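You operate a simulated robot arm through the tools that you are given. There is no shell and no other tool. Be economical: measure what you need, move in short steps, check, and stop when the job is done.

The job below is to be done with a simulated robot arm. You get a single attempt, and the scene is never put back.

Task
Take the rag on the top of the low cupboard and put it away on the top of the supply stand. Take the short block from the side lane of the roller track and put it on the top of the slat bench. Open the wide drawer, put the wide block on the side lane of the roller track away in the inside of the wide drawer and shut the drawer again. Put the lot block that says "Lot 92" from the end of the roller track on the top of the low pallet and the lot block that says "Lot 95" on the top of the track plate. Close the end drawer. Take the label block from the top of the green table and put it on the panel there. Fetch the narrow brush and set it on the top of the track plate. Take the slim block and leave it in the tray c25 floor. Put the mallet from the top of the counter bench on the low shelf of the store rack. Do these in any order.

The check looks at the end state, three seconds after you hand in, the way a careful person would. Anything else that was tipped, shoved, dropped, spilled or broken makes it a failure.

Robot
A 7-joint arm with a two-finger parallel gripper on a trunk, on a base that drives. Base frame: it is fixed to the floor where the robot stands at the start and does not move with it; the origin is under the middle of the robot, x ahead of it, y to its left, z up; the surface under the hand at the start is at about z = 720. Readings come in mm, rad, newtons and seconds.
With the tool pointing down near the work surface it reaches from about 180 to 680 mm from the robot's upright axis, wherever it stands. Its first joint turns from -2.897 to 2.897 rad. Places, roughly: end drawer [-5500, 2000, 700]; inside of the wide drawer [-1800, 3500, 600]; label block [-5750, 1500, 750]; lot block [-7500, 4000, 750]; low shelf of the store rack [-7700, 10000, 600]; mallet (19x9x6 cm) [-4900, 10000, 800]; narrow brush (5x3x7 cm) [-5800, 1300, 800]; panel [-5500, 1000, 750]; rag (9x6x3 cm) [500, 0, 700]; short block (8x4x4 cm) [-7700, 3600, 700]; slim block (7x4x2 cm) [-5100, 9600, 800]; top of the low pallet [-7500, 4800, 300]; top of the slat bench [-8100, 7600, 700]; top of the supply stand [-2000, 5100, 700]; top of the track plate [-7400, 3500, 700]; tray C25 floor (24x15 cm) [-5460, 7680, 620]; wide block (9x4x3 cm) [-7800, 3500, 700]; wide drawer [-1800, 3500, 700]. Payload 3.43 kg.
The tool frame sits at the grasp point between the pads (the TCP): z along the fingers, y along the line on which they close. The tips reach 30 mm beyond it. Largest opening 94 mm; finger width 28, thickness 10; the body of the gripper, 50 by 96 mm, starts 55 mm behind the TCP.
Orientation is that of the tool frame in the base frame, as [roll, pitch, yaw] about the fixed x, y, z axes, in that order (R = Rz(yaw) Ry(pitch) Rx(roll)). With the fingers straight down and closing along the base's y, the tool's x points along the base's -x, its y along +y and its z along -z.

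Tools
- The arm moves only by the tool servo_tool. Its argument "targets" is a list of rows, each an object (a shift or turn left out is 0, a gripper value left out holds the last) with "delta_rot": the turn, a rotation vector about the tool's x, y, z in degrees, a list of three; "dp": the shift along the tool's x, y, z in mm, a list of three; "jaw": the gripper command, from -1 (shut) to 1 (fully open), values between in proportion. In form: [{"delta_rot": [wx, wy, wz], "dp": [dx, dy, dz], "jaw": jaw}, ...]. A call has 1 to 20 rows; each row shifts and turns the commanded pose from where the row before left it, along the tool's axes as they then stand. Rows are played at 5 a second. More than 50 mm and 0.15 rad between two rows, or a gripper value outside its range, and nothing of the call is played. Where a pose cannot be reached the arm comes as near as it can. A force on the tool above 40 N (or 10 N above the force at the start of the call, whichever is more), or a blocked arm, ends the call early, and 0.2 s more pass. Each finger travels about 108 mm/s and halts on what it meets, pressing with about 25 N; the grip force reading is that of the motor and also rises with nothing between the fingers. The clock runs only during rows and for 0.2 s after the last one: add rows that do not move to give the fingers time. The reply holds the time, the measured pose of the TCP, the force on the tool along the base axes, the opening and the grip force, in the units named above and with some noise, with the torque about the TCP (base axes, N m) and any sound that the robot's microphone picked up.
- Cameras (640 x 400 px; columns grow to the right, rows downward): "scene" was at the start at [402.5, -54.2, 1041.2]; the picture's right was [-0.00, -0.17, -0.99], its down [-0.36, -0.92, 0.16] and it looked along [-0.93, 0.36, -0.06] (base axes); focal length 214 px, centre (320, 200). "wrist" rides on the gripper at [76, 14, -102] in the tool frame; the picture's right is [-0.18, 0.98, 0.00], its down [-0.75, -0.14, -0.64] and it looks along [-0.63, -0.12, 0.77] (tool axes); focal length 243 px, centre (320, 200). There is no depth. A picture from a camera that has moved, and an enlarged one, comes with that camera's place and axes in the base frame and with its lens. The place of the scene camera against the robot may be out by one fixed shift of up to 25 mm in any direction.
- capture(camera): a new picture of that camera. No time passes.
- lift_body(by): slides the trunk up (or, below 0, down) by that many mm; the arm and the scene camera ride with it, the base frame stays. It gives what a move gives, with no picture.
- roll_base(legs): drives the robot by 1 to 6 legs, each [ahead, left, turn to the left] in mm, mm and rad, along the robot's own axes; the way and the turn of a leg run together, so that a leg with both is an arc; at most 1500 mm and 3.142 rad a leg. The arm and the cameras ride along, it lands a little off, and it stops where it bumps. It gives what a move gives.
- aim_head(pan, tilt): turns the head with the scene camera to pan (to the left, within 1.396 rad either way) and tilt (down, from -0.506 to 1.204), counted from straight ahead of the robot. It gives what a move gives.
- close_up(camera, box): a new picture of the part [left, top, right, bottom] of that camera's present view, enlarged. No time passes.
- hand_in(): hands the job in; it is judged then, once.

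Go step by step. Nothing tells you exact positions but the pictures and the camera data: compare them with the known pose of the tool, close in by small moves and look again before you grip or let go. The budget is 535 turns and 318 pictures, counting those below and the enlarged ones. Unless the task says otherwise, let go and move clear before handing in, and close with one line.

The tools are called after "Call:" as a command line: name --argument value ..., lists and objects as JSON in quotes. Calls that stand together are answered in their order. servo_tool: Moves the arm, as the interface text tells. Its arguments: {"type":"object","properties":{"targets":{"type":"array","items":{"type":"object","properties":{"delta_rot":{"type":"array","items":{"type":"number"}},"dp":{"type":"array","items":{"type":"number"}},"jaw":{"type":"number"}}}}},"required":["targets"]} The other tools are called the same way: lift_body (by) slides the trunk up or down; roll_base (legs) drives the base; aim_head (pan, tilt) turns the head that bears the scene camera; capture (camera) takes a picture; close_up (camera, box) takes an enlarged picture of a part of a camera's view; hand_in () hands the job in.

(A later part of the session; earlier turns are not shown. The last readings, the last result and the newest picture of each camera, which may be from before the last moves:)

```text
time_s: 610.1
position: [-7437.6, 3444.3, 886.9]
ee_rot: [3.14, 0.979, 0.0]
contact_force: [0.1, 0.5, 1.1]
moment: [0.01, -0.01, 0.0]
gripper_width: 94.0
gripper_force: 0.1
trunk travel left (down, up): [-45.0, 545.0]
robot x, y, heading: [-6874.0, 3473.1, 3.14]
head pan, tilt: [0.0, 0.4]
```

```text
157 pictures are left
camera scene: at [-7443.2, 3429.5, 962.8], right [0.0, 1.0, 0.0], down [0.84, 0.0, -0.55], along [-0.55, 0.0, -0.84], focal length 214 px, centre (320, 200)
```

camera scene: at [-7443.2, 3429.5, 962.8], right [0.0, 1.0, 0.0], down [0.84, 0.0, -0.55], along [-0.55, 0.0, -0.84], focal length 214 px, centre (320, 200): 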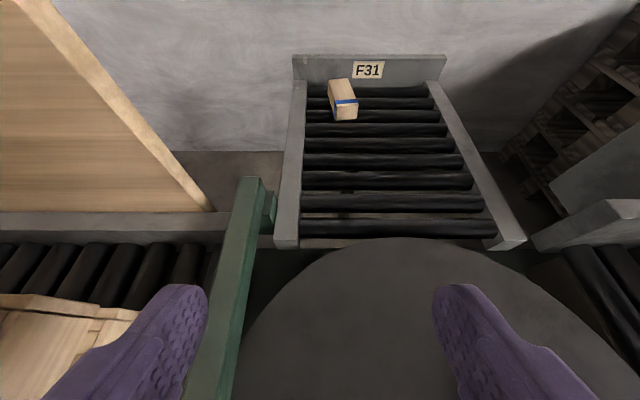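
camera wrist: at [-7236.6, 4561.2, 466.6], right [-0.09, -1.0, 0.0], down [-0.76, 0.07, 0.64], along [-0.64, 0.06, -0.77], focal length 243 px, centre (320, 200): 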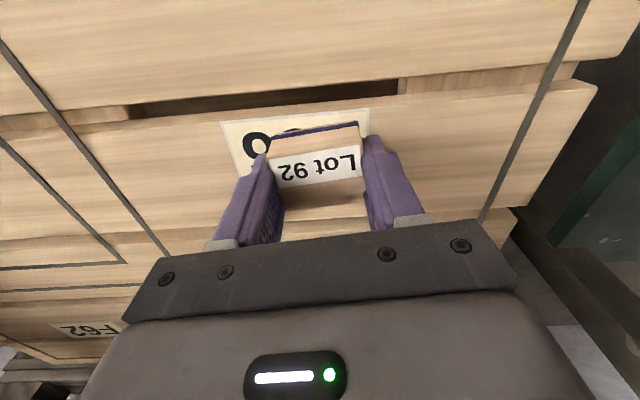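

Wide block's near end is at about (-7762,3471). Approach at ~56° tilt with moderately open jaws.

Call:
servo_tool --targets '[{"delta_rot": [-3, 0, -2], "jaw": 0.35}, {"dp": [-12, -5, 38]}, {"dp": [-12, -5, 38]}, {"dp": [-12, -5, 38]}, {"dp": [-12, -5, 38]}, {"dp": [-10, -5, 38]}, {"dp": [-6, -5, 38]}]'

Call:
capture --camera "wrist"

Call:
aim_head --pan 0 --tilt 0.8

Call:
capture --camera "scene"

```text
time_s: 611.7
position: [-7665.6, 3458.1, 811.0]
ee_rot: [3.141, 0.979, 0.065]
contact_force: [-0.3, -0.2, 0.8]
moment: [-0.01, -0.05, 0.02]
gripper_width: 63.4
gripper_force: 0.0
trunk travel left (down, up): [-45.0, 545.0]
robot x, y, heading: [-6873.3, 3474.4, 3.136]
head pan, tilt: [0.0, 0.4]
```

```text
156 pictures are left
camera wrist: at [-7537.6, 3453.6, 806.9], right [-0.04, -0.99, 0.15], down [0.1, 0.15, 0.98], along [-0.99, 0.05, 0.1], focal length 243 px, centre (320, 200)
```

wrist: 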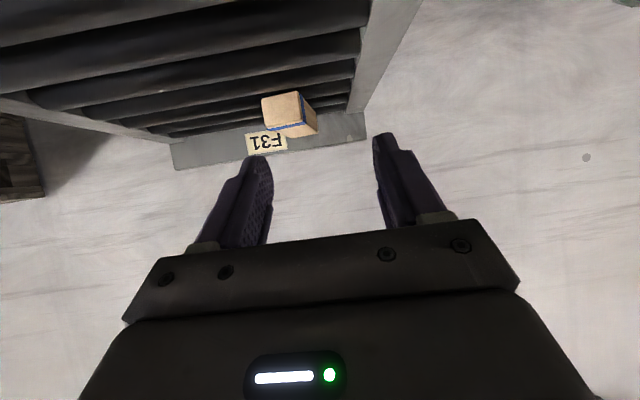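

```text
time_s: 612.5
position: [-7665.1, 3458.7, 811.9]
ee_rot: [3.139, 0.978, 0.062]
contact_force: [0.4, 0.1, 0.1]
moment: [-0.01, -0.01, 0.02]
gripper_width: 63.3
gripper_force: 0.1
trunk travel left (down, up): [-45.0, 545.0]
robot x, y, heading: [-6871.0, 3480.5, 3.135]
head pan, tilt: [0.0, 0.799]
```

```text
155 pictures are left
camera scene: at [-7639.9, 3445.3, 865.3], right [-0.06, 1.0, 0.0], down [0.98, 0.06, -0.18], along [-0.18, -0.01, -0.98], focal length 214 px, centre (320, 200)
```

scene: 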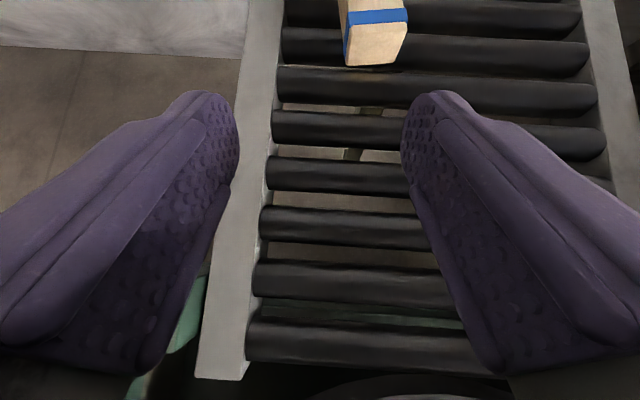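

Shift ~32 mm toward +y and advance.

Call:
servo_tool --targets '[{"dp": [0, -16, 10]}, {"dp": [0, -16, 10]}, {"dp": [0, 0, 25]}, {"dp": [0, 0, 25]}]'

Call:
capture --camera "wrist"

Call:
capture --camera "scene"

```text
time_s: 613.5
position: [-7725.0, 3487.5, 774.1]
ee_rot: [3.139, 0.979, 0.062]
contact_force: [0.0, -0.3, 0.4]
moment: [0.0, 0.0, 0.0]
gripper_width: 63.7
gripper_force: 0.0
trunk travel left (down, up): [-45.0, 545.0]
robot x, y, heading: [-6873.0, 3476.2, 3.137]
head pan, tilt: [0.0, 0.799]
```

```text
154 pictures are left
camera wrist: at [-7597.3, 3481.6, 769.2], right [-0.04, -0.99, 0.15], down [0.1, 0.15, 0.98], along [-0.99, 0.05, 0.1], focal length 243 px, centre (320, 200)
```

wrist: 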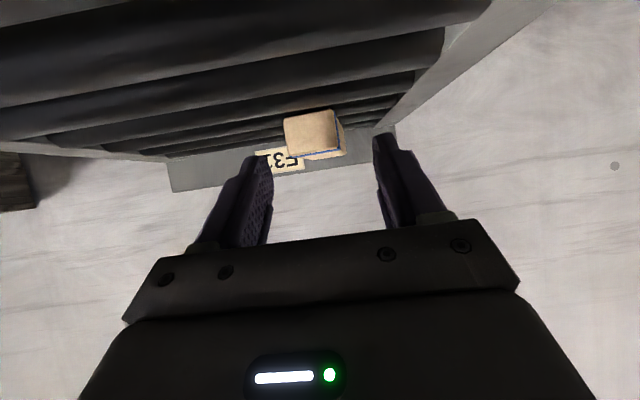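

```text
153 pictures are left
camera scene: at [-7700.2, 3473.7, 827.4], right [-0.06, 1.0, 0.0], down [0.98, 0.06, -0.18], along [-0.18, -0.01, -0.98], focal length 214 px, centre (320, 200)
```

scene: 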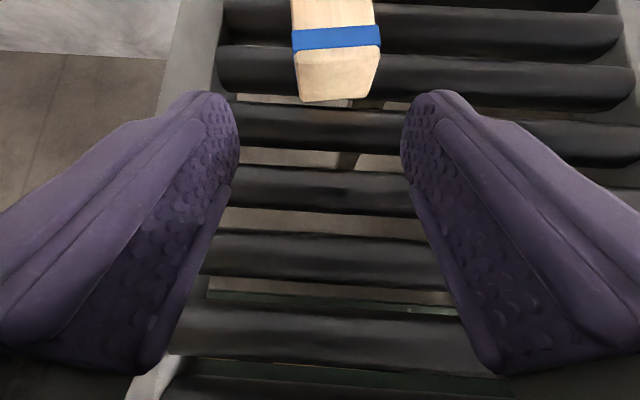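

Call:
servo_tool --targets '[{"dp": [0, -8, 16]}, {"dp": [0, 0, 16]}, {"dp": [0, 0, 14]}]'

Call:
capture --camera "scene"

Call:
capture --camera "wrist"

```text
time_s: 614.3
position: [-7752.9, 3492.8, 754.9]
ee_rot: [3.142, 0.978, 0.063]
contact_force: [0.1, 0.1, -0.5]
moment: [-0.02, -0.02, -0.02]
gripper_width: 63.5
gripper_force: 0.0
out of reach, approached as far as the arm can: row 3
trunk travel left (down, up): [-45.0, 545.0]
robot x, y, heading: [-6869.0, 3477.6, 3.135]
head pan, tilt: [0.0, 0.799]
```

```text
152 pictures are left
camera scene: at [-7727.2, 3480.0, 808.7], right [-0.06, 1.0, 0.0], down [0.98, 0.06, -0.18], along [-0.18, -0.01, -0.98], focal length 214 px, centre (320, 200)
```

scene: 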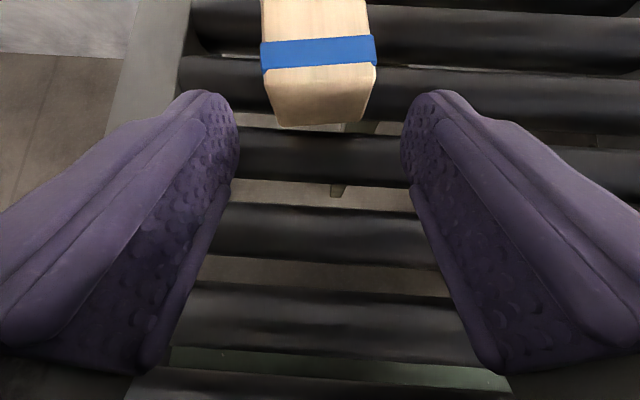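

```text
151 pictures are left
camera wrist: at [-7624.3, 3487.9, 750.6], right [-0.04, -0.99, 0.15], down [0.1, 0.15, 0.98], along [-0.99, 0.05, 0.09], focal length 243 px, centre (320, 200)
```

wrist: 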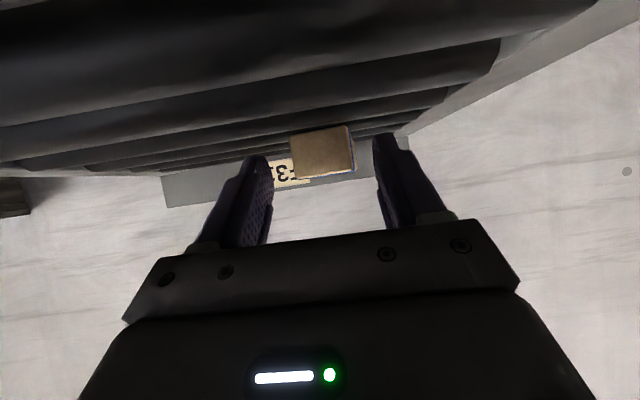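

Centred but at reach limit. I'll creep the base forward 30 mm so the fingers straddle the block's end.

Call:
roll_base --legs '[[30, 0, 0]]'

Call:
capture --camera "scene"

```text
time_s: 615.2
position: [-7782.3, 3493.2, 755.6]
ee_rot: [3.138, 0.98, 0.062]
contact_force: [-0.8, -0.2, -0.2]
moment: [0.01, 0.01, -0.01]
gripper_width: 63.5
gripper_force: 0.1
trunk travel left (down, up): [-45.0, 545.0]
robot x, y, heading: [-6899.9, 3475.1, 3.138]
head pan, tilt: [0.0, 0.799]
```

```text
150 pictures are left
camera scene: at [-7757.5, 3480.1, 809.2], right [-0.06, 1.0, 0.0], down [0.98, 0.06, -0.18], along [-0.18, -0.01, -0.98], focal length 214 px, centre (320, 200)
```

scene: 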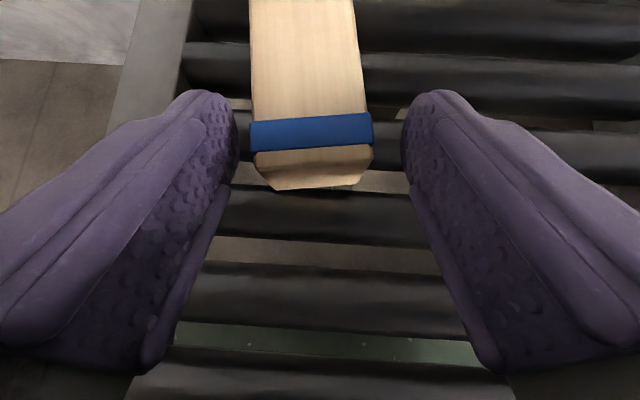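

Call:
servo_tool --targets '[{"dp": [5, 0, 3]}, {"dp": [3, 0, 2]}, {"jaw": -1}, {}, {}, {}]'

Call:
capture --camera "scene"

```text
time_s: 616.6
position: [-7782.6, 3493.1, 747.5]
ee_rot: [3.139, 0.981, 0.062]
contact_force: [-2.8, 1.0, 6.7]
moment: [0.08, 0.22, -0.02]
gripper_width: 39.5
gripper_force: 24.6
trunk travel left (down, up): [-45.0, 545.0]
robot x, y, heading: [-6901.0, 3474.9, 3.134]
head pan, tilt: [0.0, 0.799]
```

```text
149 pictures are left
camera scene: at [-7756.9, 3480.4, 800.7], right [-0.06, 1.0, 0.0], down [0.98, 0.06, -0.18], along [-0.18, -0.01, -0.98], focal length 214 px, centre (320, 200)
```

scene: 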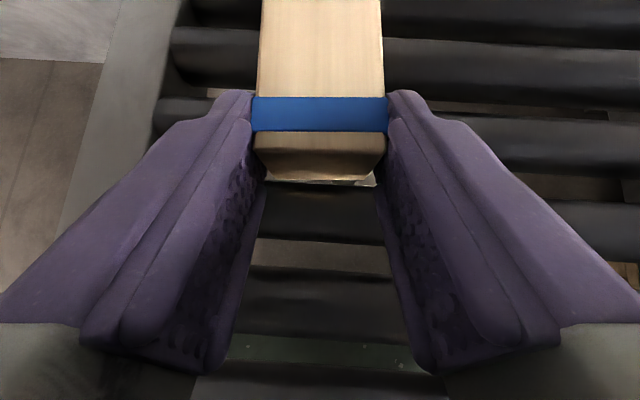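

Gripped its near end (39.5 mm). Lift slightly and draw it back toward me.

Call:
servo_tool --targets '[{"dp": [-2.5, 0, -1.7]}, {"dp": [-4, 0, -2.8]}, {"dp": [-6, 0, -4]}, {"dp": [-8, 0, -5.6]}]'

Call:
capture --camera "scene"

Call:
capture --camera "wrist"

```text
time_s: 617.6
position: [-7782.0, 3492.1, 770.9]
ee_rot: [3.139, 0.976, 0.062]
contact_force: [-0.2, 0.3, -0.9]
moment: [-0.02, -0.05, 0.0]
gripper_width: 39.3
gripper_force: 25.0
trunk travel left (down, up): [-45.0, 545.0]
robot x, y, heading: [-6898.9, 3473.0, 3.142]
head pan, tilt: [0.0, 0.799]
```

```text
148 pictures are left
camera scene: at [-7756.9, 3479.9, 824.5], right [-0.06, 1.0, 0.0], down [0.98, 0.06, -0.18], along [-0.18, -0.01, -0.98], focal length 214 px, centre (320, 200)
```

scene: 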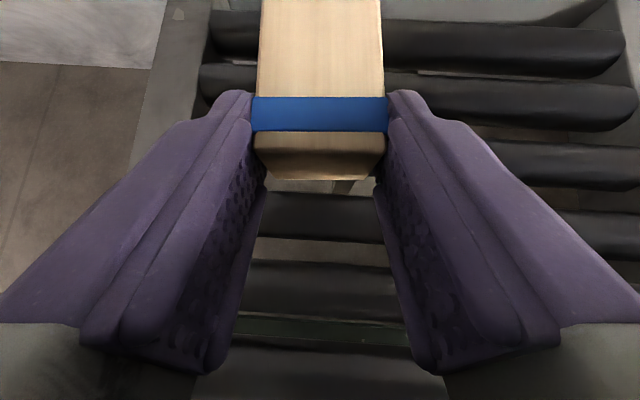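

```text
147 pictures are left
camera wrist: at [-7653.9, 3487.8, 766.4], right [-0.04, -0.99, 0.15], down [0.1, 0.15, 0.98], along [-0.99, 0.06, 0.09], focal length 243 px, centre (320, 200)
```

wrist: 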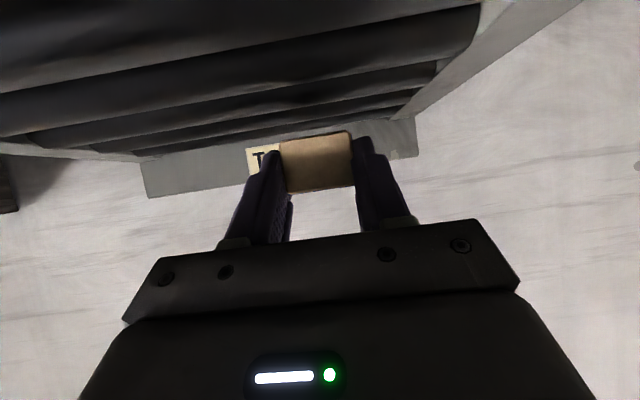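

Held level. I'll carry it to the near end of the lane, set it down and re-grip it from above at its middle.

Call:
servo_tool --targets '[{"dp": [-8, 0, -5.6]}, {"dp": [16.8, 0, -24.8]}, {"dp": [16.8, 0, -24.8]}, {"dp": [16.8, 0, -24.8]}, {"dp": [16.8, 0, -24.8]}, {"dp": [16.8, 0, -24.8]}, {"dp": [16.8, 0, -24.8]}, {"dp": [16.8, 0, -24.8]}, {"dp": [8.4, 0, -12.4]}]'

Call:
capture --camera "scene"

```text
time_s: 619.6
position: [-7556.3, 3508.3, 780.0]
ee_rot: [3.138, 0.979, 0.062]
contact_force: [0.0, 1.0, -0.9]
moment: [0.0, -0.02, 0.02]
gripper_width: 39.3
gripper_force: 24.7
trunk travel left (down, up): [-45.0, 545.0]
robot x, y, heading: [-6903.9, 3476.3, 3.139]
head pan, tilt: [0.0, 0.799]
```

```text
146 pictures are left
camera scene: at [-7532.2, 3494.5, 833.6], right [-0.06, 1.0, 0.0], down [0.98, 0.06, -0.18], along [-0.18, -0.01, -0.98], focal length 214 px, centre (320, 200)
```

scene: 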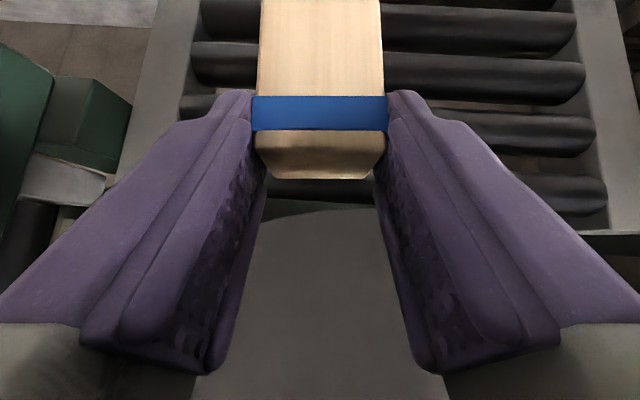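

Call:
servo_tool --targets '[{"dp": [8.3, 0, 5.6]}, {"dp": [6.6, 0, 4.5]}, {"dp": [4, 0, 2.8]}, {"dp": [2.5, 0, 1.7]}, {"dp": [2.5, 0, 1.7]}, {"dp": [1.6, 0, 1.1]}]'

```text
time_s: 621.0
position: [-7556.8, 3507.5, 750.3]
ee_rot: [3.14, 0.979, 0.062]
contact_force: [0.2, -0.5, 0.0]
moment: [-0.01, -0.04, -0.01]
gripper_width: 39.7
gripper_force: 25.2
trunk travel left (down, up): [-45.0, 545.0]
robot x, y, heading: [-6901.8, 3473.7, 3.138]
head pan, tilt: [0.0, 0.799]
```

Call:
servo_tool --targets '[{"dp": [1.6, 0, 1.1]}, {"dp": [1.6, 0, 1.1]}, {"dp": [1.2, 0, 0.8]}]'

```text
time_s: 621.8
position: [-7556.2, 3506.4, 747.5]
ee_rot: [-3.139, 0.986, 0.064]
contact_force: [1.6, 0.4, 20.1]
moment: [0.01, 0.02, 0.0]
gripper_width: 39.4
gripper_force: 25.0
trunk travel left (down, up): [-45.0, 545.0]
robot x, y, heading: [-6900.5, 3475.2, 3.143]
head pan, tilt: [0.0, 0.799]
```

Call:
servo_tool --targets '[{"dp": [-0.8, 0, -0.5]}, {"jaw": 0.2}, {}, {"dp": [0, 0, -20]}, {"dp": [0, 0, -30]}, {"dp": [0, 0, -30], "jaw": 0.35}, {"dp": [-30, 0, -20]}, {"delta_rot": [0, 8, 0]}, {"delta_rot": [0, 8, 0]}, {"delta_rot": [0, 8, 0]}, {"delta_rot": [0, 8, 0]}, {"delta_rot": [0, 8, 0]}]'

Call:
aim_head --pan 0 --tilt 0.3

Call:
capture --camera "scene"

Call:
capture --camera "wrist"

```text
time_s: 624.4
position: [-7491.8, 3511.5, 825.4]
ee_rot: [3.141, 0.279, 0.064]
contact_force: [0.9, 0.0, -0.1]
moment: [0.03, 0.02, -0.01]
gripper_width: 63.7
gripper_force: 0.1
trunk travel left (down, up): [-45.0, 545.0]
robot x, y, heading: [-6904.2, 3476.4, 3.137]
head pan, tilt: [0.0, 0.799]
```

```text
time_s: 625.3
position: [-7491.9, 3512.2, 826.2]
ee_rot: [3.14, 0.281, 0.064]
contact_force: [0.1, 0.3, -0.1]
moment: [0.0, -0.01, -0.02]
gripper_width: 63.5
gripper_force: 0.1
trunk travel left (down, up): [-45.0, 545.0]
robot x, y, heading: [-6902.1, 3477.0, 3.144]
head pan, tilt: [0.0, 0.3]
```

```text
145 pictures are left
camera scene: at [-7555.3, 3493.3, 878.3], right [-0.06, 1.0, 0.0], down [1.0, 0.06, 0.02], along [0.02, 0.0, -1.0], focal length 214 px, centre (320, 200)
```

scene: 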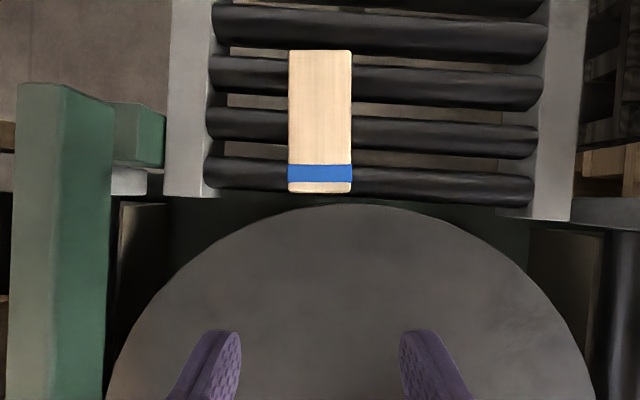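

```text
144 pictures are left
camera wrist: at [-7389.9, 3505.3, 904.4], right [-0.11, -0.99, 0.05], down [-0.55, 0.11, 0.83], along [-0.83, 0.07, -0.56], focal length 243 px, centre (320, 200)
```

wrist: 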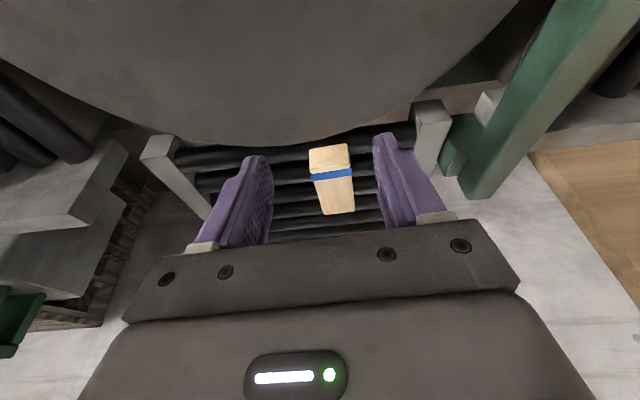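

Call:
servo_tool --targets '[{"dp": [-35, -1, 20]}, {"dp": [-34, 0, 20]}, {"dp": [0, 0, 25]}, {}]'

Call:
capture --camera "wrist"

```text
time_s: 626.3
position: [-7576.6, 3507.9, 780.9]
ee_rot: [3.141, 0.281, 0.064]
contact_force: [0.3, -0.7, -0.1]
moment: [-0.03, 0.01, -0.02]
gripper_width: 63.5
gripper_force: 0.1
trunk travel left (down, up): [-45.0, 545.0]
robot x, y, heading: [-6902.4, 3473.1, 3.141]
head pan, tilt: [0.0, 0.3]
```

```text
143 pictures are left
camera wrist: at [-7474.8, 3500.8, 860.3], right [-0.11, -0.99, 0.05], down [-0.55, 0.11, 0.83], along [-0.82, 0.07, -0.56], focal length 243 px, centre (320, 200)
```

wrist: 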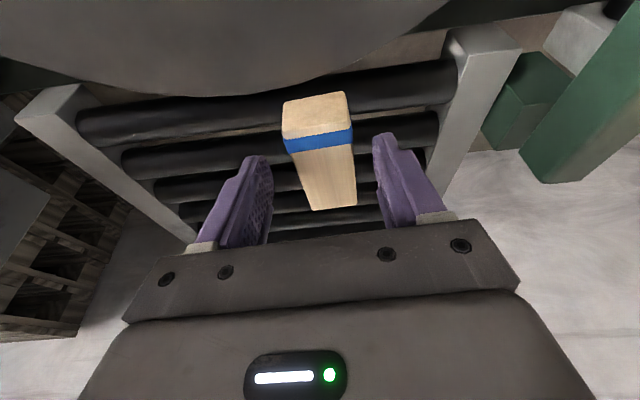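

Call:
servo_tool --targets '[{"dp": [-12, 2, 12]}, {"dp": [0, 0, 10]}, {"dp": [0, 0, 6]}]'

Call:
capture --camera "wrist"

```text
time_s: 627.1
position: [-7594.9, 3504.8, 757.9]
ee_rot: [3.141, 0.282, 0.063]
contact_force: [0.5, -0.3, -0.1]
moment: [0.02, -0.03, -0.01]
gripper_width: 63.4
gripper_force: 0.0
trunk travel left (down, up): [-45.0, 545.0]
robot x, y, heading: [-6903.4, 3477.8, 3.138]
head pan, tilt: [0.0, 0.3]
```

```text
142 pictures are left
camera wrist: at [-7493.0, 3497.8, 837.3], right [-0.11, -0.99, 0.05], down [-0.55, 0.11, 0.83], along [-0.82, 0.07, -0.56], focal length 243 px, centre (320, 200)
```

wrist: 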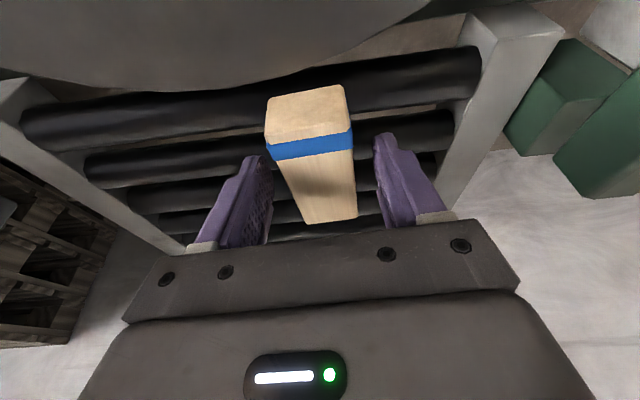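

Good. Lower a few more mm and close.

Call:
servo_tool --targets '[{"dp": [0, 0, 5]}, {"jaw": -1}, {}, {}, {}]'

Call:
servo_tool --targets '[{"dp": [-0.8, 0, -3]}, {"dp": [-1.4, 0, -5]}, {"dp": [-2.2, 0, -8]}, {"dp": [-2.8, 0, -10]}, {"dp": [-4, 0, -14]}, {"dp": [-4, 0, -14]}]'

Call:
capture --camera "wrist"

```text
time_s: 628.3
position: [-7596.4, 3504.0, 754.0]
ee_rot: [-3.141, 0.282, 0.064]
contact_force: [-0.7, -0.6, 0.8]
moment: [0.02, 0.0, 0.02]
gripper_width: 43.0
gripper_force: 25.4
trunk travel left (down, up): [-45.0, 545.0]
robot x, y, heading: [-6905.9, 3476.6, 3.138]
head pan, tilt: [0.0, 0.3]
```

```text
time_s: 629.7
position: [-7595.7, 3504.7, 809.7]
ee_rot: [3.14, 0.282, 0.064]
contact_force: [-0.1, -0.2, -0.7]
moment: [-0.02, -0.02, -0.01]
gripper_width: 43.1
gripper_force: 25.3
trunk travel left (down, up): [-45.0, 545.0]
robot x, y, heading: [-6901.4, 3475.3, 3.135]
head pan, tilt: [0.0, 0.3]
```

```text
141 pictures are left
camera wrist: at [-7493.9, 3497.7, 888.7], right [-0.11, -0.99, 0.05], down [-0.55, 0.11, 0.83], along [-0.82, 0.07, -0.56], focal length 243 px, centre (320, 200)
```

wrist: 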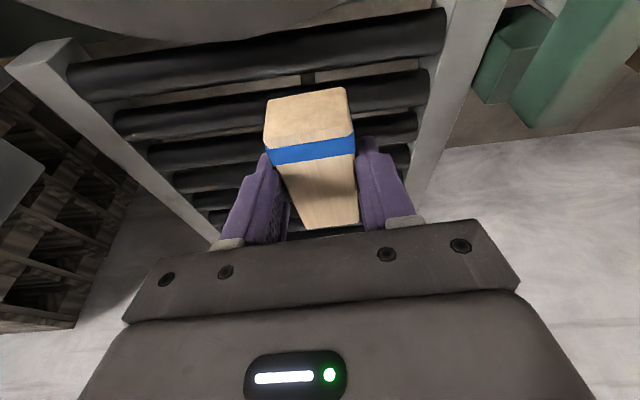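

Held well at its middle. Retract, and drive backward east along y≈4370 to the drawer.

Call:
servo_tool --targets '[{"dp": [-10, 0, -40]}, {"dp": [-10, 0, -40]}, {"dp": [38, 0, -11]}, {"dp": [38, 0, -11]}, {"dp": [38, 0, -11]}, {"dp": [38, 0, -11]}]'

Call:
roll_base --legs '[[-400, 0, 0], [0, -900, 0], [-1500, 0, 0], [-1500, 0, 0], [-1500, 0, 0]]'

Call:
lift_body --by 180

```text
time_s: 631.1
position: [-7434.0, 3514.8, 892.4]
ee_rot: [3.139, 0.281, 0.063]
contact_force: [-0.5, 0.8, -1.1]
moment: [0.0, -0.02, 0.01]
gripper_width: 43.3
gripper_force: 24.9
trunk travel left (down, up): [-45.0, 545.0]
robot x, y, heading: [-6900.4, 3476.3, 3.143]
head pan, tilt: [0.0, 0.3]
```

```text
time_s: 659.0
position: [-2531.5, 4390.6, 891.7]
ee_rot: [-3.141, 0.28, 0.058]
contact_force: [-0.4, -0.9, 0.2]
moment: [0.03, 0.01, -0.02]
gripper_width: 39.5
gripper_force: 25.0
trunk travel left (down, up): [-45.0, 545.0]
robot x, y, heading: [-1997.0, 4343.7, 3.133]
head pan, tilt: [0.0, 0.3]
```

```text
time_s: 661.0
position: [-2531.4, 4390.0, 1072.0]
ee_rot: [3.139, 0.282, 0.058]
contact_force: [0.8, -0.3, -1.2]
moment: [0.01, -0.04, 0.03]
gripper_width: 38.9
gripper_force: 24.7
trunk travel left (down, up): [-225.0, 365.0]
robot x, y, heading: [-2001.1, 4347.8, 3.133]
head pan, tilt: [0.0, 0.3]
```

Call:
roll_base --legs '[[0, 0, 1.578], [0, 200, 0]]'

Call:
aim_head --pan 0 --tilt 0.2

Call:
capture --camera "scene"

```text
time_s: 666.5
position: [-1829.6, 3814.1, 1071.9]
ee_rot: [-3.14, 0.28, 1.643]
contact_force: [0.2, -0.1, -0.7]
moment: [-0.01, 0.05, 0.06]
gripper_width: 39.2
gripper_force: 25.6
trunk travel left (down, up): [-225.0, 365.0]
robot x, y, heading: [-1797.6, 4349.3, -1.568]
head pan, tilt: [0.0, 0.3]
```

```text
time_s: 667.2
position: [-1830.7, 3815.6, 1072.9]
ee_rot: [3.138, 0.28, 1.643]
contact_force: [-0.3, 0.4, -0.7]
moment: [0.0, -0.03, -0.01]
gripper_width: 39.1
gripper_force: 25.0
trunk travel left (down, up): [-225.0, 365.0]
robot x, y, heading: [-1793.3, 4350.6, -1.565]
head pan, tilt: [0.0, 0.201]
```

```text
140 pictures are left
camera scene: at [-1820.0, 3724.1, 1127.8], right [-1.0, -0.07, 0.0], down [-0.07, 0.99, -0.08], along [0.01, -0.08, -1.0], focal length 214 px, centre (320, 200)
```

scene: 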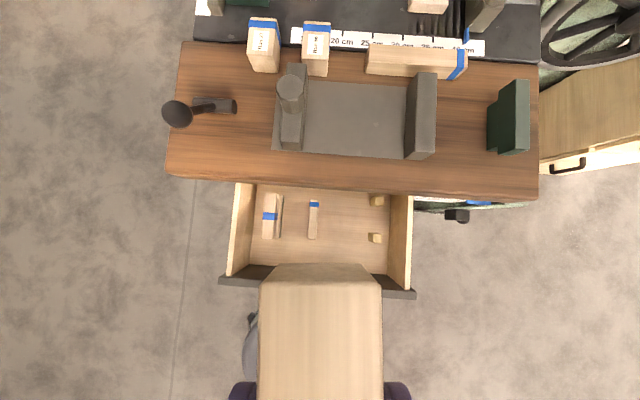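

The drawer inside is clear to see: a free gap around x≈-1876, y≈3760. I'll align and lower the block there.

Call:
aim_head --pan 0 --tilt 0.8

Call:
servo_tool --targets '[{"delta_rot": [1.1, 0, 3.9]}, {"dp": [-26, -22, 7]}, {"dp": [-26, -23, 7]}, {"dp": [12.5, 0, 43]}, {"dp": [12.5, 0, 43]}, {"dp": [12.5, 0, 43]}, {"dp": [12.5, 0, 43]}, {"dp": [12.5, 0, 43]}, {"dp": [12.5, 0, 43]}]'

Call:
capture --camera "scene"

Call:
capture --camera "wrist"

```text
time_s: 668.2
position: [-1831.1, 3815.7, 1072.9]
ee_rot: [3.14, 0.281, 1.643]
contact_force: [-0.5, 0.2, -0.3]
moment: [-0.01, 0.01, -0.03]
gripper_width: 39.1
gripper_force: 24.8
trunk travel left (down, up): [-225.0, 365.0]
robot x, y, heading: [-1797.7, 4348.6, -1.565]
head pan, tilt: [0.0, 0.799]
```

```text
time_s: 670.2
position: [-1874.1, 3762.4, 805.2]
ee_rot: [3.14, 0.28, 1.575]
contact_force: [0.4, -0.3, -0.3]
moment: [-0.05, 0.0, 0.0]
gripper_width: 39.3
gripper_force: 24.6
trunk travel left (down, up): [-225.0, 365.0]
robot x, y, heading: [-1801.0, 4348.9, -1.565]
head pan, tilt: [0.0, 0.799]
```

```text
139 pictures are left
camera scene: at [-1869.4, 3726.0, 856.0], right [-1.0, 0.0, 0.0], down [0.0, 0.87, 0.5], along [0.0, 0.5, -0.87], focal length 214 px, centre (320, 200)
```

scene: 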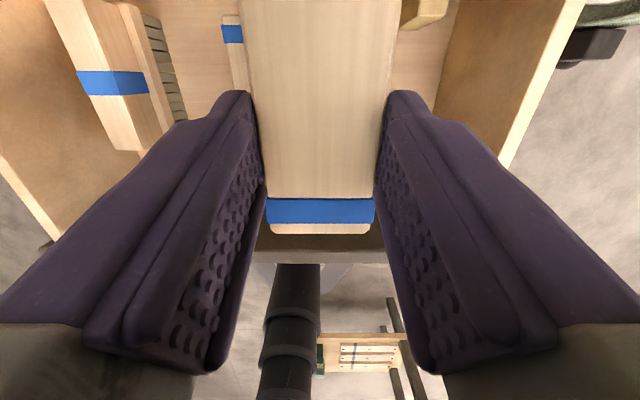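

```text
138 pictures are left
camera wrist: at [-1861.1, 3865.7, 882.4], right [0.98, -0.17, 0.05], down [-0.14, -0.55, 0.83], along [-0.11, -0.82, -0.56], focal length 243 px, centre (320, 200)
```

wrist: 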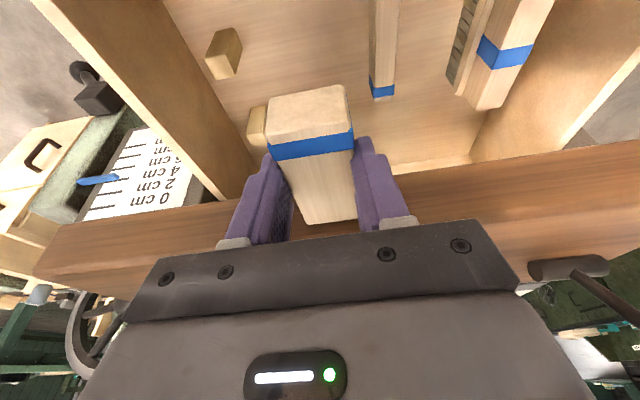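

Call:
servo_tool --targets '[{"dp": [11, 0, 38.4]}, {"dp": [8.3, 0, 28.8]}, {"dp": [5.5, 0, 19.2]}, {"dp": [4, 0, 14]}]'

Call:
capture --camera "wrist"

Call:
capture --camera "scene"

```text
time_s: 671.2
position: [-1873.7, 3761.9, 699.8]
ee_rot: [3.139, 0.282, 1.573]
contact_force: [-0.1, -0.2, -0.5]
moment: [0.02, -0.03, -0.01]
gripper_width: 39.1
gripper_force: 25.3
trunk travel left (down, up): [-225.0, 365.0]
robot x, y, heading: [-1798.9, 4350.0, -1.563]
head pan, tilt: [0.0, 0.799]
```

```text
137 pictures are left
camera wrist: at [-1861.4, 3864.8, 778.5], right [0.98, -0.17, 0.05], down [-0.14, -0.55, 0.83], along [-0.11, -0.82, -0.56], focal length 243 px, centre (320, 200)
```

wrist: 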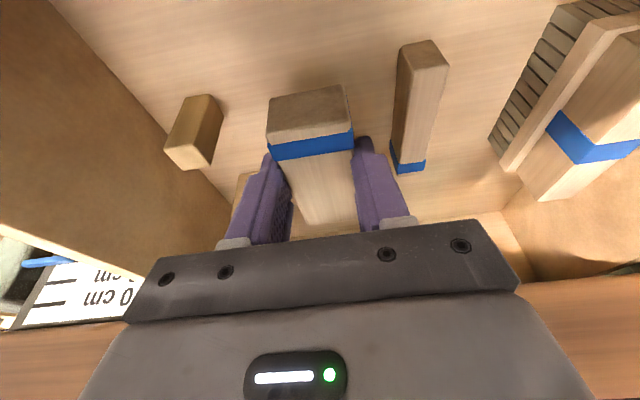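

```text
136 pictures are left
camera scene: at [-1869.6, 3725.1, 752.1], right [-1.0, 0.0, 0.0], down [0.0, 0.87, 0.5], along [0.0, 0.5, -0.87], focal length 214 px, centre (320, 200)
```

scene: 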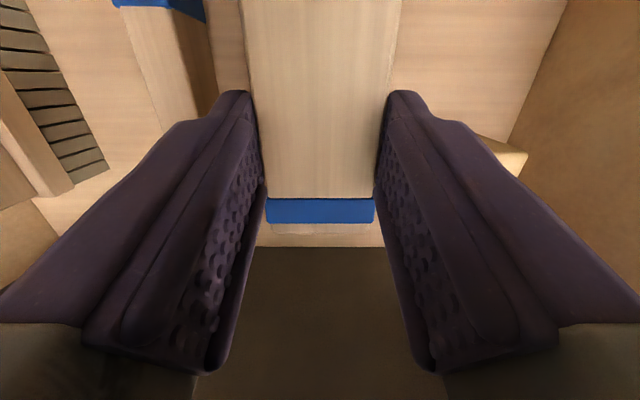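

Call:
servo_tool --targets '[{"dp": [-5, 0, 12]}, {"dp": [2.2, 0, 7.7]}, {"dp": [1.7, 0, 5.8]}, {"dp": [1.1, 0, 3.8]}, {"dp": [1.1, 0, 3.8]}]'

```text
time_s: 671.8
position: [-1875.7, 3755.1, 690.4]
ee_rot: [-3.138, 0.296, 1.577]
contact_force: [2.7, 33.4, 33.5]
moment: [-5.9, 0.71, 0.27]
gripper_width: 39.1
gripper_force: 24.3
trunk travel left (down, up): [-225.0, 365.0]
robot x, y, heading: [-1793.4, 4350.3, -1.567]
head pan, tilt: [0.0, 0.799]
stopped in row 3: the force on the tool passed its limit at 48 N (the readings are from after the stop); the commanded pose is now the measured one
```

The head mount met the front edge of the wooden top. I'll rise a little, lean the tool back 16° more for clearance and come down again.

Call:
servo_tool --targets '[{"dp": [-4, 0, -14]}, {"dp": [-3, 0, -12]}, {"delta_rot": [0, -8, 0]}, {"delta_rot": [0, -8, 0]}, {}]'

Call:
capture --camera "wrist"

Call:
capture --camera "scene"

```text
time_s: 673.0
position: [-1874.9, 3751.6, 713.0]
ee_rot: [-3.141, 0.569, 1.575]
contact_force: [0.8, 0.0, -0.1]
moment: [-0.01, 0.05, -0.01]
gripper_width: 39.2
gripper_force: 24.6
trunk travel left (down, up): [-225.0, 365.0]
robot x, y, heading: [-1794.8, 4352.2, -1.564]
head pan, tilt: [0.0, 0.799]
```

```text
135 pictures are left
camera wrist: at [-1862.7, 3872.9, 759.5], right [0.98, -0.15, 0.1], down [-0.14, -0.29, 0.95], along [-0.11, -0.95, -0.31], focal length 243 px, centre (320, 200)
```

wrist: 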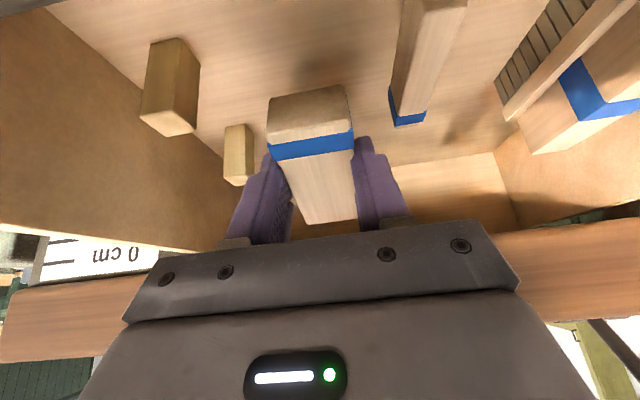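

```text
134 pictures are left
camera scene: at [-1870.9, 3732.8, 769.3], right [-1.0, 0.0, 0.0], down [0.0, 0.97, 0.23], along [0.0, 0.23, -0.97], focal length 214 px, centre (320, 200)
```

scene: 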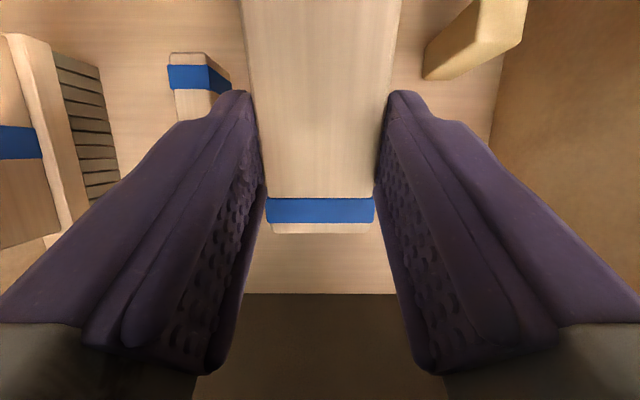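

Call:
servo_tool --targets '[{"dp": [6.5, 0, 10]}, {"dp": [5.4, 0, 8.4]}, {"dp": [4.3, 0, 6.7]}, {"dp": [2.7, 0, 4.2]}, {"dp": [2.7, 0, 4.2]}, {"dp": [2.7, 0, 4.2]}]'

```text
time_s: 674.4
position: [-1875.0, 3751.1, 671.0]
ee_rot: [-3.141, 0.574, 1.575]
contact_force: [0.2, -0.8, 25.0]
moment: [0.65, -0.06, -0.01]
gripper_width: 39.2
gripper_force: 25.4
trunk travel left (down, up): [-225.0, 365.0]
robot x, y, heading: [-1797.0, 4353.2, -1.561]
head pan, tilt: [0.0, 0.799]
```

The block's near end touches the floor. Press gently so it turns flat in the grip, then release.

Call:
servo_tool --targets '[{"dp": [1.1, 0, 1.7]}, {"dp": [1.1, 0, 1.7]}, {}]'

Call:
capture --camera "wrist"

```text
time_s: 674.8
position: [-1875.3, 3748.9, 671.2]
ee_rot: [3.141, 0.58, 1.575]
contact_force: [1.4, -2.1, 18.5]
moment: [0.49, -0.12, 0.03]
gripper_width: 39.2
gripper_force: 25.2
trunk travel left (down, up): [-225.0, 365.0]
robot x, y, heading: [-1797.4, 4349.1, -1.567]
head pan, tilt: [0.0, 0.799]
stopped in row 1: the force on the tool passed its limit at 44 N (the readings are from after the stop); the commanded pose is now the measured one
```

```text
133 pictures are left
camera wrist: at [-1862.4, 3868.9, 716.6], right [0.98, -0.15, 0.1], down [-0.14, -0.28, 0.95], along [-0.12, -0.95, -0.3], focal length 243 px, centre (320, 200)
```

wrist: 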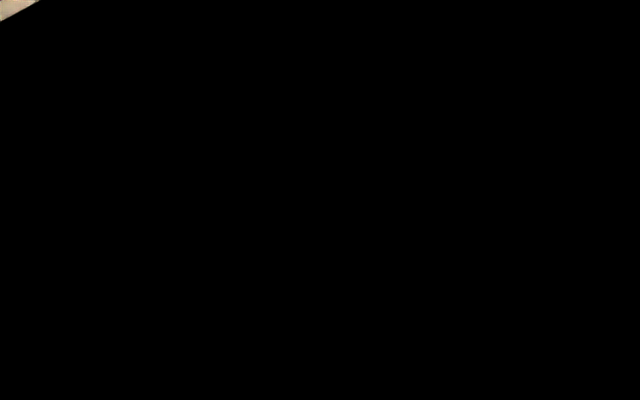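

Call:
servo_tool --targets '[{"dp": [-3, 0, -4.5]}, {"delta_rot": [0, 8, 0]}, {"dp": [6, 0, 2]}, {"dp": [1, 0, 2]}]'

Call:
capture --camera "scene"

```text
time_s: 675.8
position: [-1876.7, 3754.6, 668.2]
ee_rot: [3.141, 0.435, 1.573]
contact_force: [-0.4, 1.0, 1.1]
moment: [0.09, 0.02, 0.01]
gripper_width: 38.9
gripper_force: 25.4
trunk travel left (down, up): [-225.0, 365.0]
robot x, y, heading: [-1797.5, 4351.9, -1.564]
head pan, tilt: [0.0, 0.799]
```

```text
132 pictures are left
camera scene: at [-1870.9, 3726.8, 723.2], right [-1.0, 0.0, 0.0], down [0.0, 0.93, 0.36], along [0.0, 0.36, -0.93], focal length 214 px, centre (320, 200)
```

scene: 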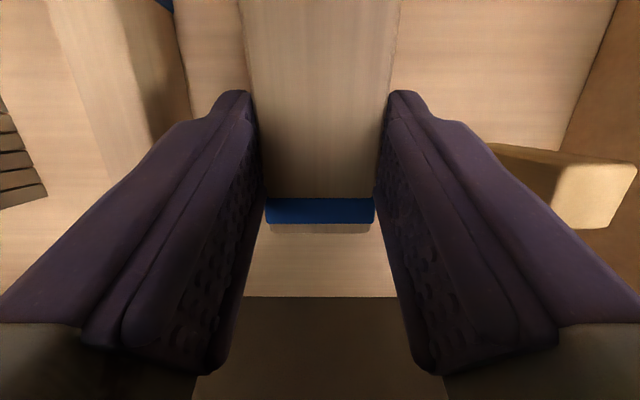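

Call:
servo_tool --targets '[{"dp": [0.9, 0, 1.8]}, {"dp": [0.4, 0, 0.9]}]'

```text
time_s: 676.4
position: [-1874.8, 3753.3, 667.7]
ee_rot: [-3.139, 0.439, 1.573]
contact_force: [0.9, -1.6, 25.1]
moment: [0.68, -0.04, 0.0]
gripper_width: 39.1
gripper_force: 24.9
trunk travel left (down, up): [-225.0, 365.0]
robot x, y, heading: [-1797.6, 4350.2, -1.56]
head pan, tilt: [0.0, 0.799]
```

Call:
servo_tool --targets '[{"dp": [-1.5, 0, -3.5]}, {"dp": [4, 0, 0], "delta_rot": [0, 5, 0]}, {"dp": [0.7, 0, 2]}, {"dp": [0.5, 0, 1.5]}]'

```text
time_s: 677.4
position: [-1875.1, 3758.5, 665.2]
ee_rot: [-3.14, 0.348, 1.575]
contact_force: [1.9, 0.9, 16.1]
moment: [0.55, -0.09, -0.06]
gripper_width: 39.1
gripper_force: 25.1
trunk travel left (down, up): [-225.0, 365.0]
robot x, y, heading: [-1797.9, 4350.3, -1.561]
head pan, tilt: [0.0, 0.799]
```

Call:
servo_tool --targets '[{"jaw": -0.05}, {"jaw": 0.2}, {}, {"dp": [0, 0, -15]}, {"dp": [0, 0, -30]}, {"dp": [0, 0, -40]}, {"dp": [0, 0, -40]}, {"dp": [0, 0, -40]}]'

Call:
capture --camera "wrist"

```text
time_s: 679.2
position: [-1876.2, 3813.8, 820.0]
ee_rot: [-3.141, 0.348, 1.574]
contact_force: [-1.1, -0.1, -0.1]
moment: [0.01, -0.02, -0.03]
gripper_width: 56.5
gripper_force: 0.0
trunk travel left (down, up): [-225.0, 365.0]
robot x, y, heading: [-1799.2, 4350.8, -1.563]
head pan, tilt: [0.0, 0.799]
```

```text
131 pictures are left
camera wrist: at [-1862.9, 3921.8, 891.1], right [0.98, -0.17, 0.06], down [-0.14, -0.49, 0.86], along [-0.12, -0.85, -0.51], focal length 243 px, centre (320, 200)
```

wrist: 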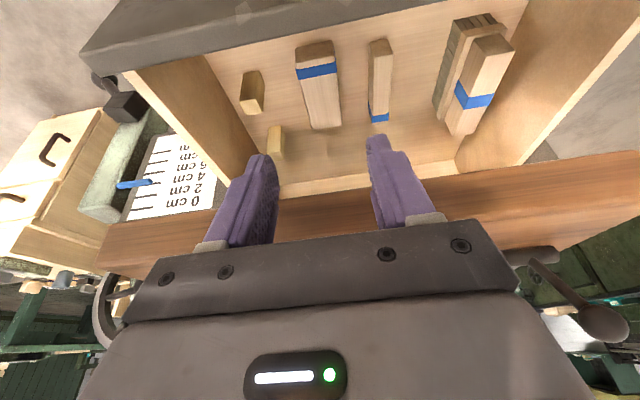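

The wide block lies flat in the drawer. To shut it, I'll grip the handle again as before and push; first reposition and turn the tool 90°.

Call:
servo_tool --targets '[{"dp": [38, 15, -15]}, {"dp": [38, 15, -15]}, {"dp": [38, 15, -15]}, {"dp": [30, 13, -10]}, {"delta_rot": [0, 0, 8.2]}, {"delta_rot": [0, 0, 8.2]}, {"delta_rot": [0, 0, 8.2]}, {"delta_rot": [0, 0, 8.2]}, {"delta_rot": [0, 0, 8.2]}, {"delta_rot": [0, 0, 8.2]}, {"delta_rot": [0, 0, 8.2]}, {"delta_rot": [0, 0, 8.2]}, {"delta_rot": [0, 0, 8.2]}, {"delta_rot": [0, 0, 8.2]}, {"delta_rot": [0, 0, 8]}]'

Call:
capture --camera "wrist"

```text
time_s: 682.4
position: [-1818.8, 3968.6, 820.9]
ee_rot: [2.794, -0.001, 0.002]
contact_force: [-0.3, -0.2, -0.3]
moment: [0.03, -0.01, -0.01]
gripper_width: 56.4
gripper_force: 0.1
trunk travel left (down, up): [-225.0, 365.0]
robot x, y, heading: [-1799.2, 4350.9, -1.563]
head pan, tilt: [0.0, 0.799]
```

```text
130 pictures are left
camera wrist: at [-1743.2, 3991.2, 924.0], right [-0.18, -0.92, 0.33], down [-0.75, 0.35, 0.56], along [-0.63, -0.15, -0.76], focal length 243 px, centre (320, 200)
```

wrist: 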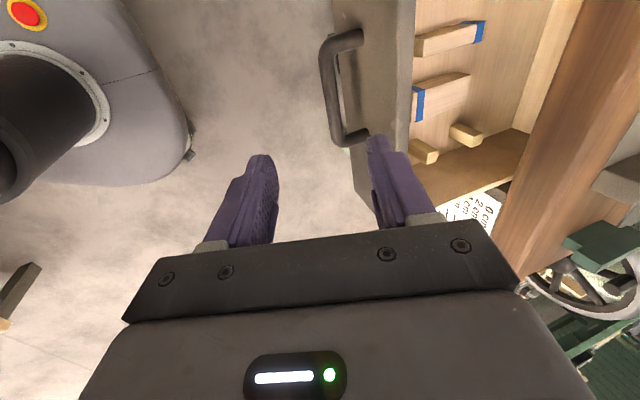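

Call:
servo_tool --targets '[{"dp": [0, 4, 35], "jaw": -0.1}, {"dp": [0, 3, 35]}]'

Call:
capture --camera "wrist"

```text
time_s: 683.0
position: [-1818.8, 3937.4, 757.9]
ee_rot: [2.794, -0.001, 0.004]
contact_force: [-0.7, -0.4, -0.6]
moment: [0.0, -0.03, -0.02]
gripper_width: 42.4
gripper_force: 0.0
trunk travel left (down, up): [-225.0, 365.0]
robot x, y, heading: [-1799.3, 4349.7, -1.565]
head pan, tilt: [0.0, 0.799]
```

```text
129 pictures are left
camera wrist: at [-1743.4, 3960.2, 859.7], right [-0.18, -0.92, 0.33], down [-0.75, 0.35, 0.56], along [-0.63, -0.15, -0.76], focal length 243 px, centre (320, 200)
```

wrist: 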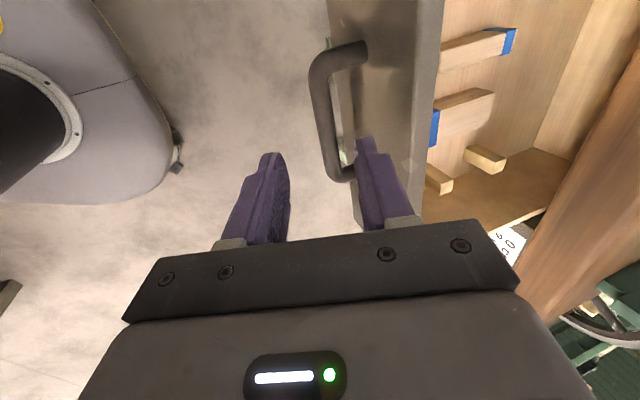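

Call:
servo_tool --targets '[{"dp": [0, 3, 25]}, {"dp": [0, 0, 20]}, {"dp": [0, 0, 14]}]'

Call:
capture --camera "wrist"

```text
time_s: 683.8
position: [-1818.8, 3915.5, 702.3]
ee_rot: [2.795, 0.001, 0.005]
contact_force: [0.2, 0.1, 0.1]
moment: [0.0, -0.01, -0.01]
gripper_width: 42.3
gripper_force: 0.1
trunk travel left (down, up): [-225.0, 365.0]
robot x, y, heading: [-1800.7, 4350.3, -1.565]
head pan, tilt: [0.0, 0.799]
```

```text
128 pictures are left
camera wrist: at [-1742.7, 3938.1, 805.2], right [-0.18, -0.92, 0.33], down [-0.75, 0.35, 0.56], along [-0.63, -0.15, -0.76], focal length 243 px, centre (320, 200)
```

wrist: 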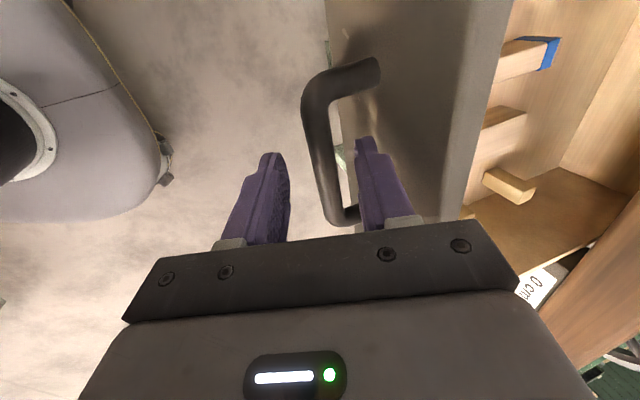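

Call:
servo_tool --targets '[{"jaw": -1}, {}, {}, {"dp": [0, 14.1, 5.1]}, {"dp": [0, 14.1, 5.1]}, {"dp": [0, 14.1, 5.1]}, {"dp": [0, 14.1, 5.1]}]'

```text
time_s: 685.4
position: [-1819.0, 3855.4, 704.1]
ee_rot: [2.793, 0.001, 0.003]
contact_force: [-1.0, -1.1, 16.1]
moment: [-0.21, 0.49, 1.15]
gripper_width: 12.6
gripper_force: 44.9
trunk travel left (down, up): [-225.0, 365.0]
robot x, y, heading: [-1800.4, 4350.4, -1.563]
head pan, tilt: [0.0, 0.799]
```

Call:
servo_tool --targets '[{"dp": [0, 14.1, 5.1]}, {"dp": [0, 14.1, 5.1]}, {"dp": [0, 14.1, 5.1]}, {"dp": [0, 14.1, 5.1]}, {"dp": [0, 14.1, 5.1]}, {"dp": [0, 14.1, 5.1]}]'

```text
time_s: 686.4
position: [-1817.6, 3796.7, 706.3]
ee_rot: [2.786, 0.002, 0.002]
contact_force: [1.7, -3.1, 20.0]
moment: [-0.29, -0.29, 0.01]
gripper_width: 0.0
gripper_force: 33.0
trunk travel left (down, up): [-225.0, 365.0]
robot x, y, heading: [-1796.7, 4350.0, -1.561]
head pan, tilt: [0.0, 0.799]
stopped in row 4: the force on the tool passed its limit at 41 N (the readings are from after the stop); the commanded pose is now the measured one
```

Call:
capture --camera "wrist"

```text
127 pictures are left
camera wrist: at [-1742.5, 3820.6, 808.6], right [-0.18, -0.92, 0.34], down [-0.75, 0.35, 0.55], along [-0.63, -0.16, -0.76], focal length 243 px, centre (320, 200)
```

wrist: 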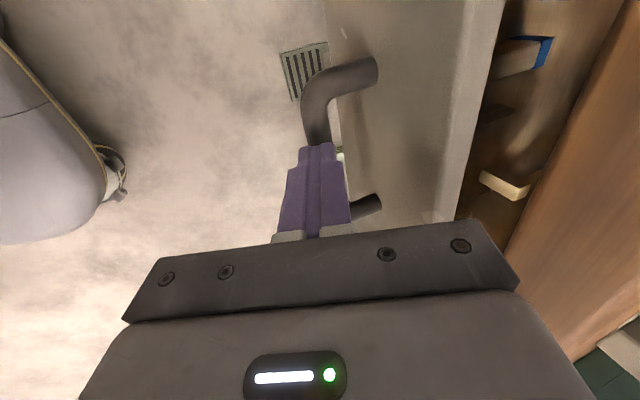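

The fingers slid off onto the bar. I'll lift, go to the near side of the bar, and push it with closed fingers.

Call:
servo_tool --targets '[{"dp": [0, 0, -35]}, {"dp": [0, -33, -12]}, {"dp": [0, -9, 25]}, {"dp": [0, -9, 22]}]'

Call:
capture --camera "wrist"

```text
time_s: 687.4
position: [-1816.4, 3847.2, 685.6]
ee_rot: [2.789, -0.001, 0.002]
contact_force: [-0.1, -0.8, -0.7]
moment: [-0.02, 0.0, 0.02]
gripper_width: 0.0
gripper_force: 32.8
trunk travel left (down, up): [-225.0, 365.0]
robot x, y, heading: [-1795.9, 4346.7, -1.567]
head pan, tilt: [0.0, 0.799]
```

```text
126 pictures are left
camera wrist: at [-1741.9, 3870.2, 788.8], right [-0.18, -0.92, 0.34], down [-0.75, 0.35, 0.56], along [-0.63, -0.15, -0.76], focal length 243 px, centre (320, 200)
```

wrist: 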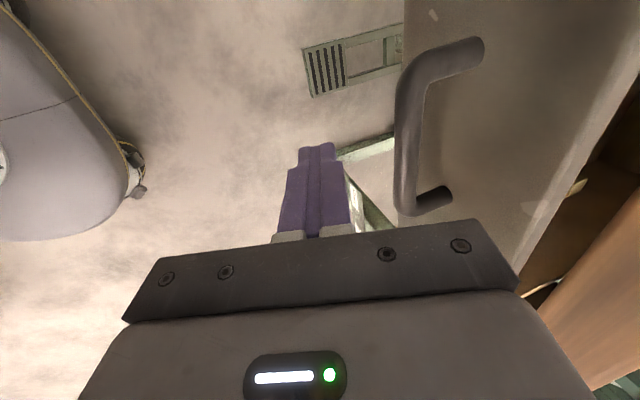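

Call:
servo_tool --targets '[{"dp": [0, 3, 8]}, {"dp": [0, 14.1, 5.1]}, {"dp": [0, 14.1, 5.1]}, {"dp": [0, 14.1, 5.1]}, {"dp": [0, 14.1, 5.1]}, {"dp": [0, 14.1, 5.1]}]'

Call:
capture --camera "wrist"

```text
time_s: 688.8
position: [-1818.1, 3766.3, 679.0]
ee_rot: [2.791, 0.0, 0.001]
contact_force: [0.0, 0.2, -0.4]
moment: [0.0, 0.0, 0.02]
gripper_width: 0.0
gripper_force: 33.3
trunk travel left (down, up): [-225.0, 365.0]
robot x, y, heading: [-1796.9, 4353.6, -1.564]
head pan, tilt: [0.0, 0.799]
```

```text
125 pictures are left
camera wrist: at [-1742.6, 3789.4, 782.3], right [-0.18, -0.92, 0.34], down [-0.75, 0.35, 0.56], along [-0.63, -0.15, -0.76], focal length 243 px, centre (320, 200)
```

wrist: 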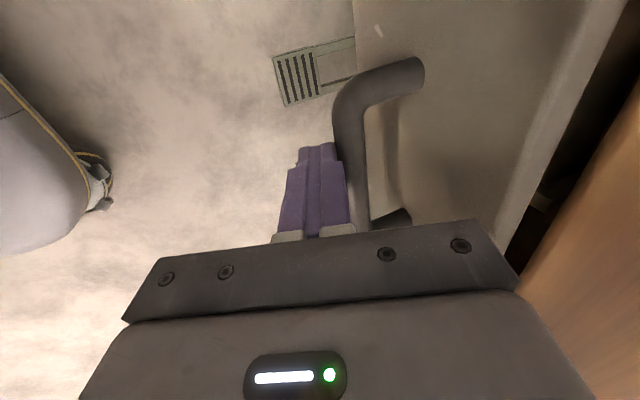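

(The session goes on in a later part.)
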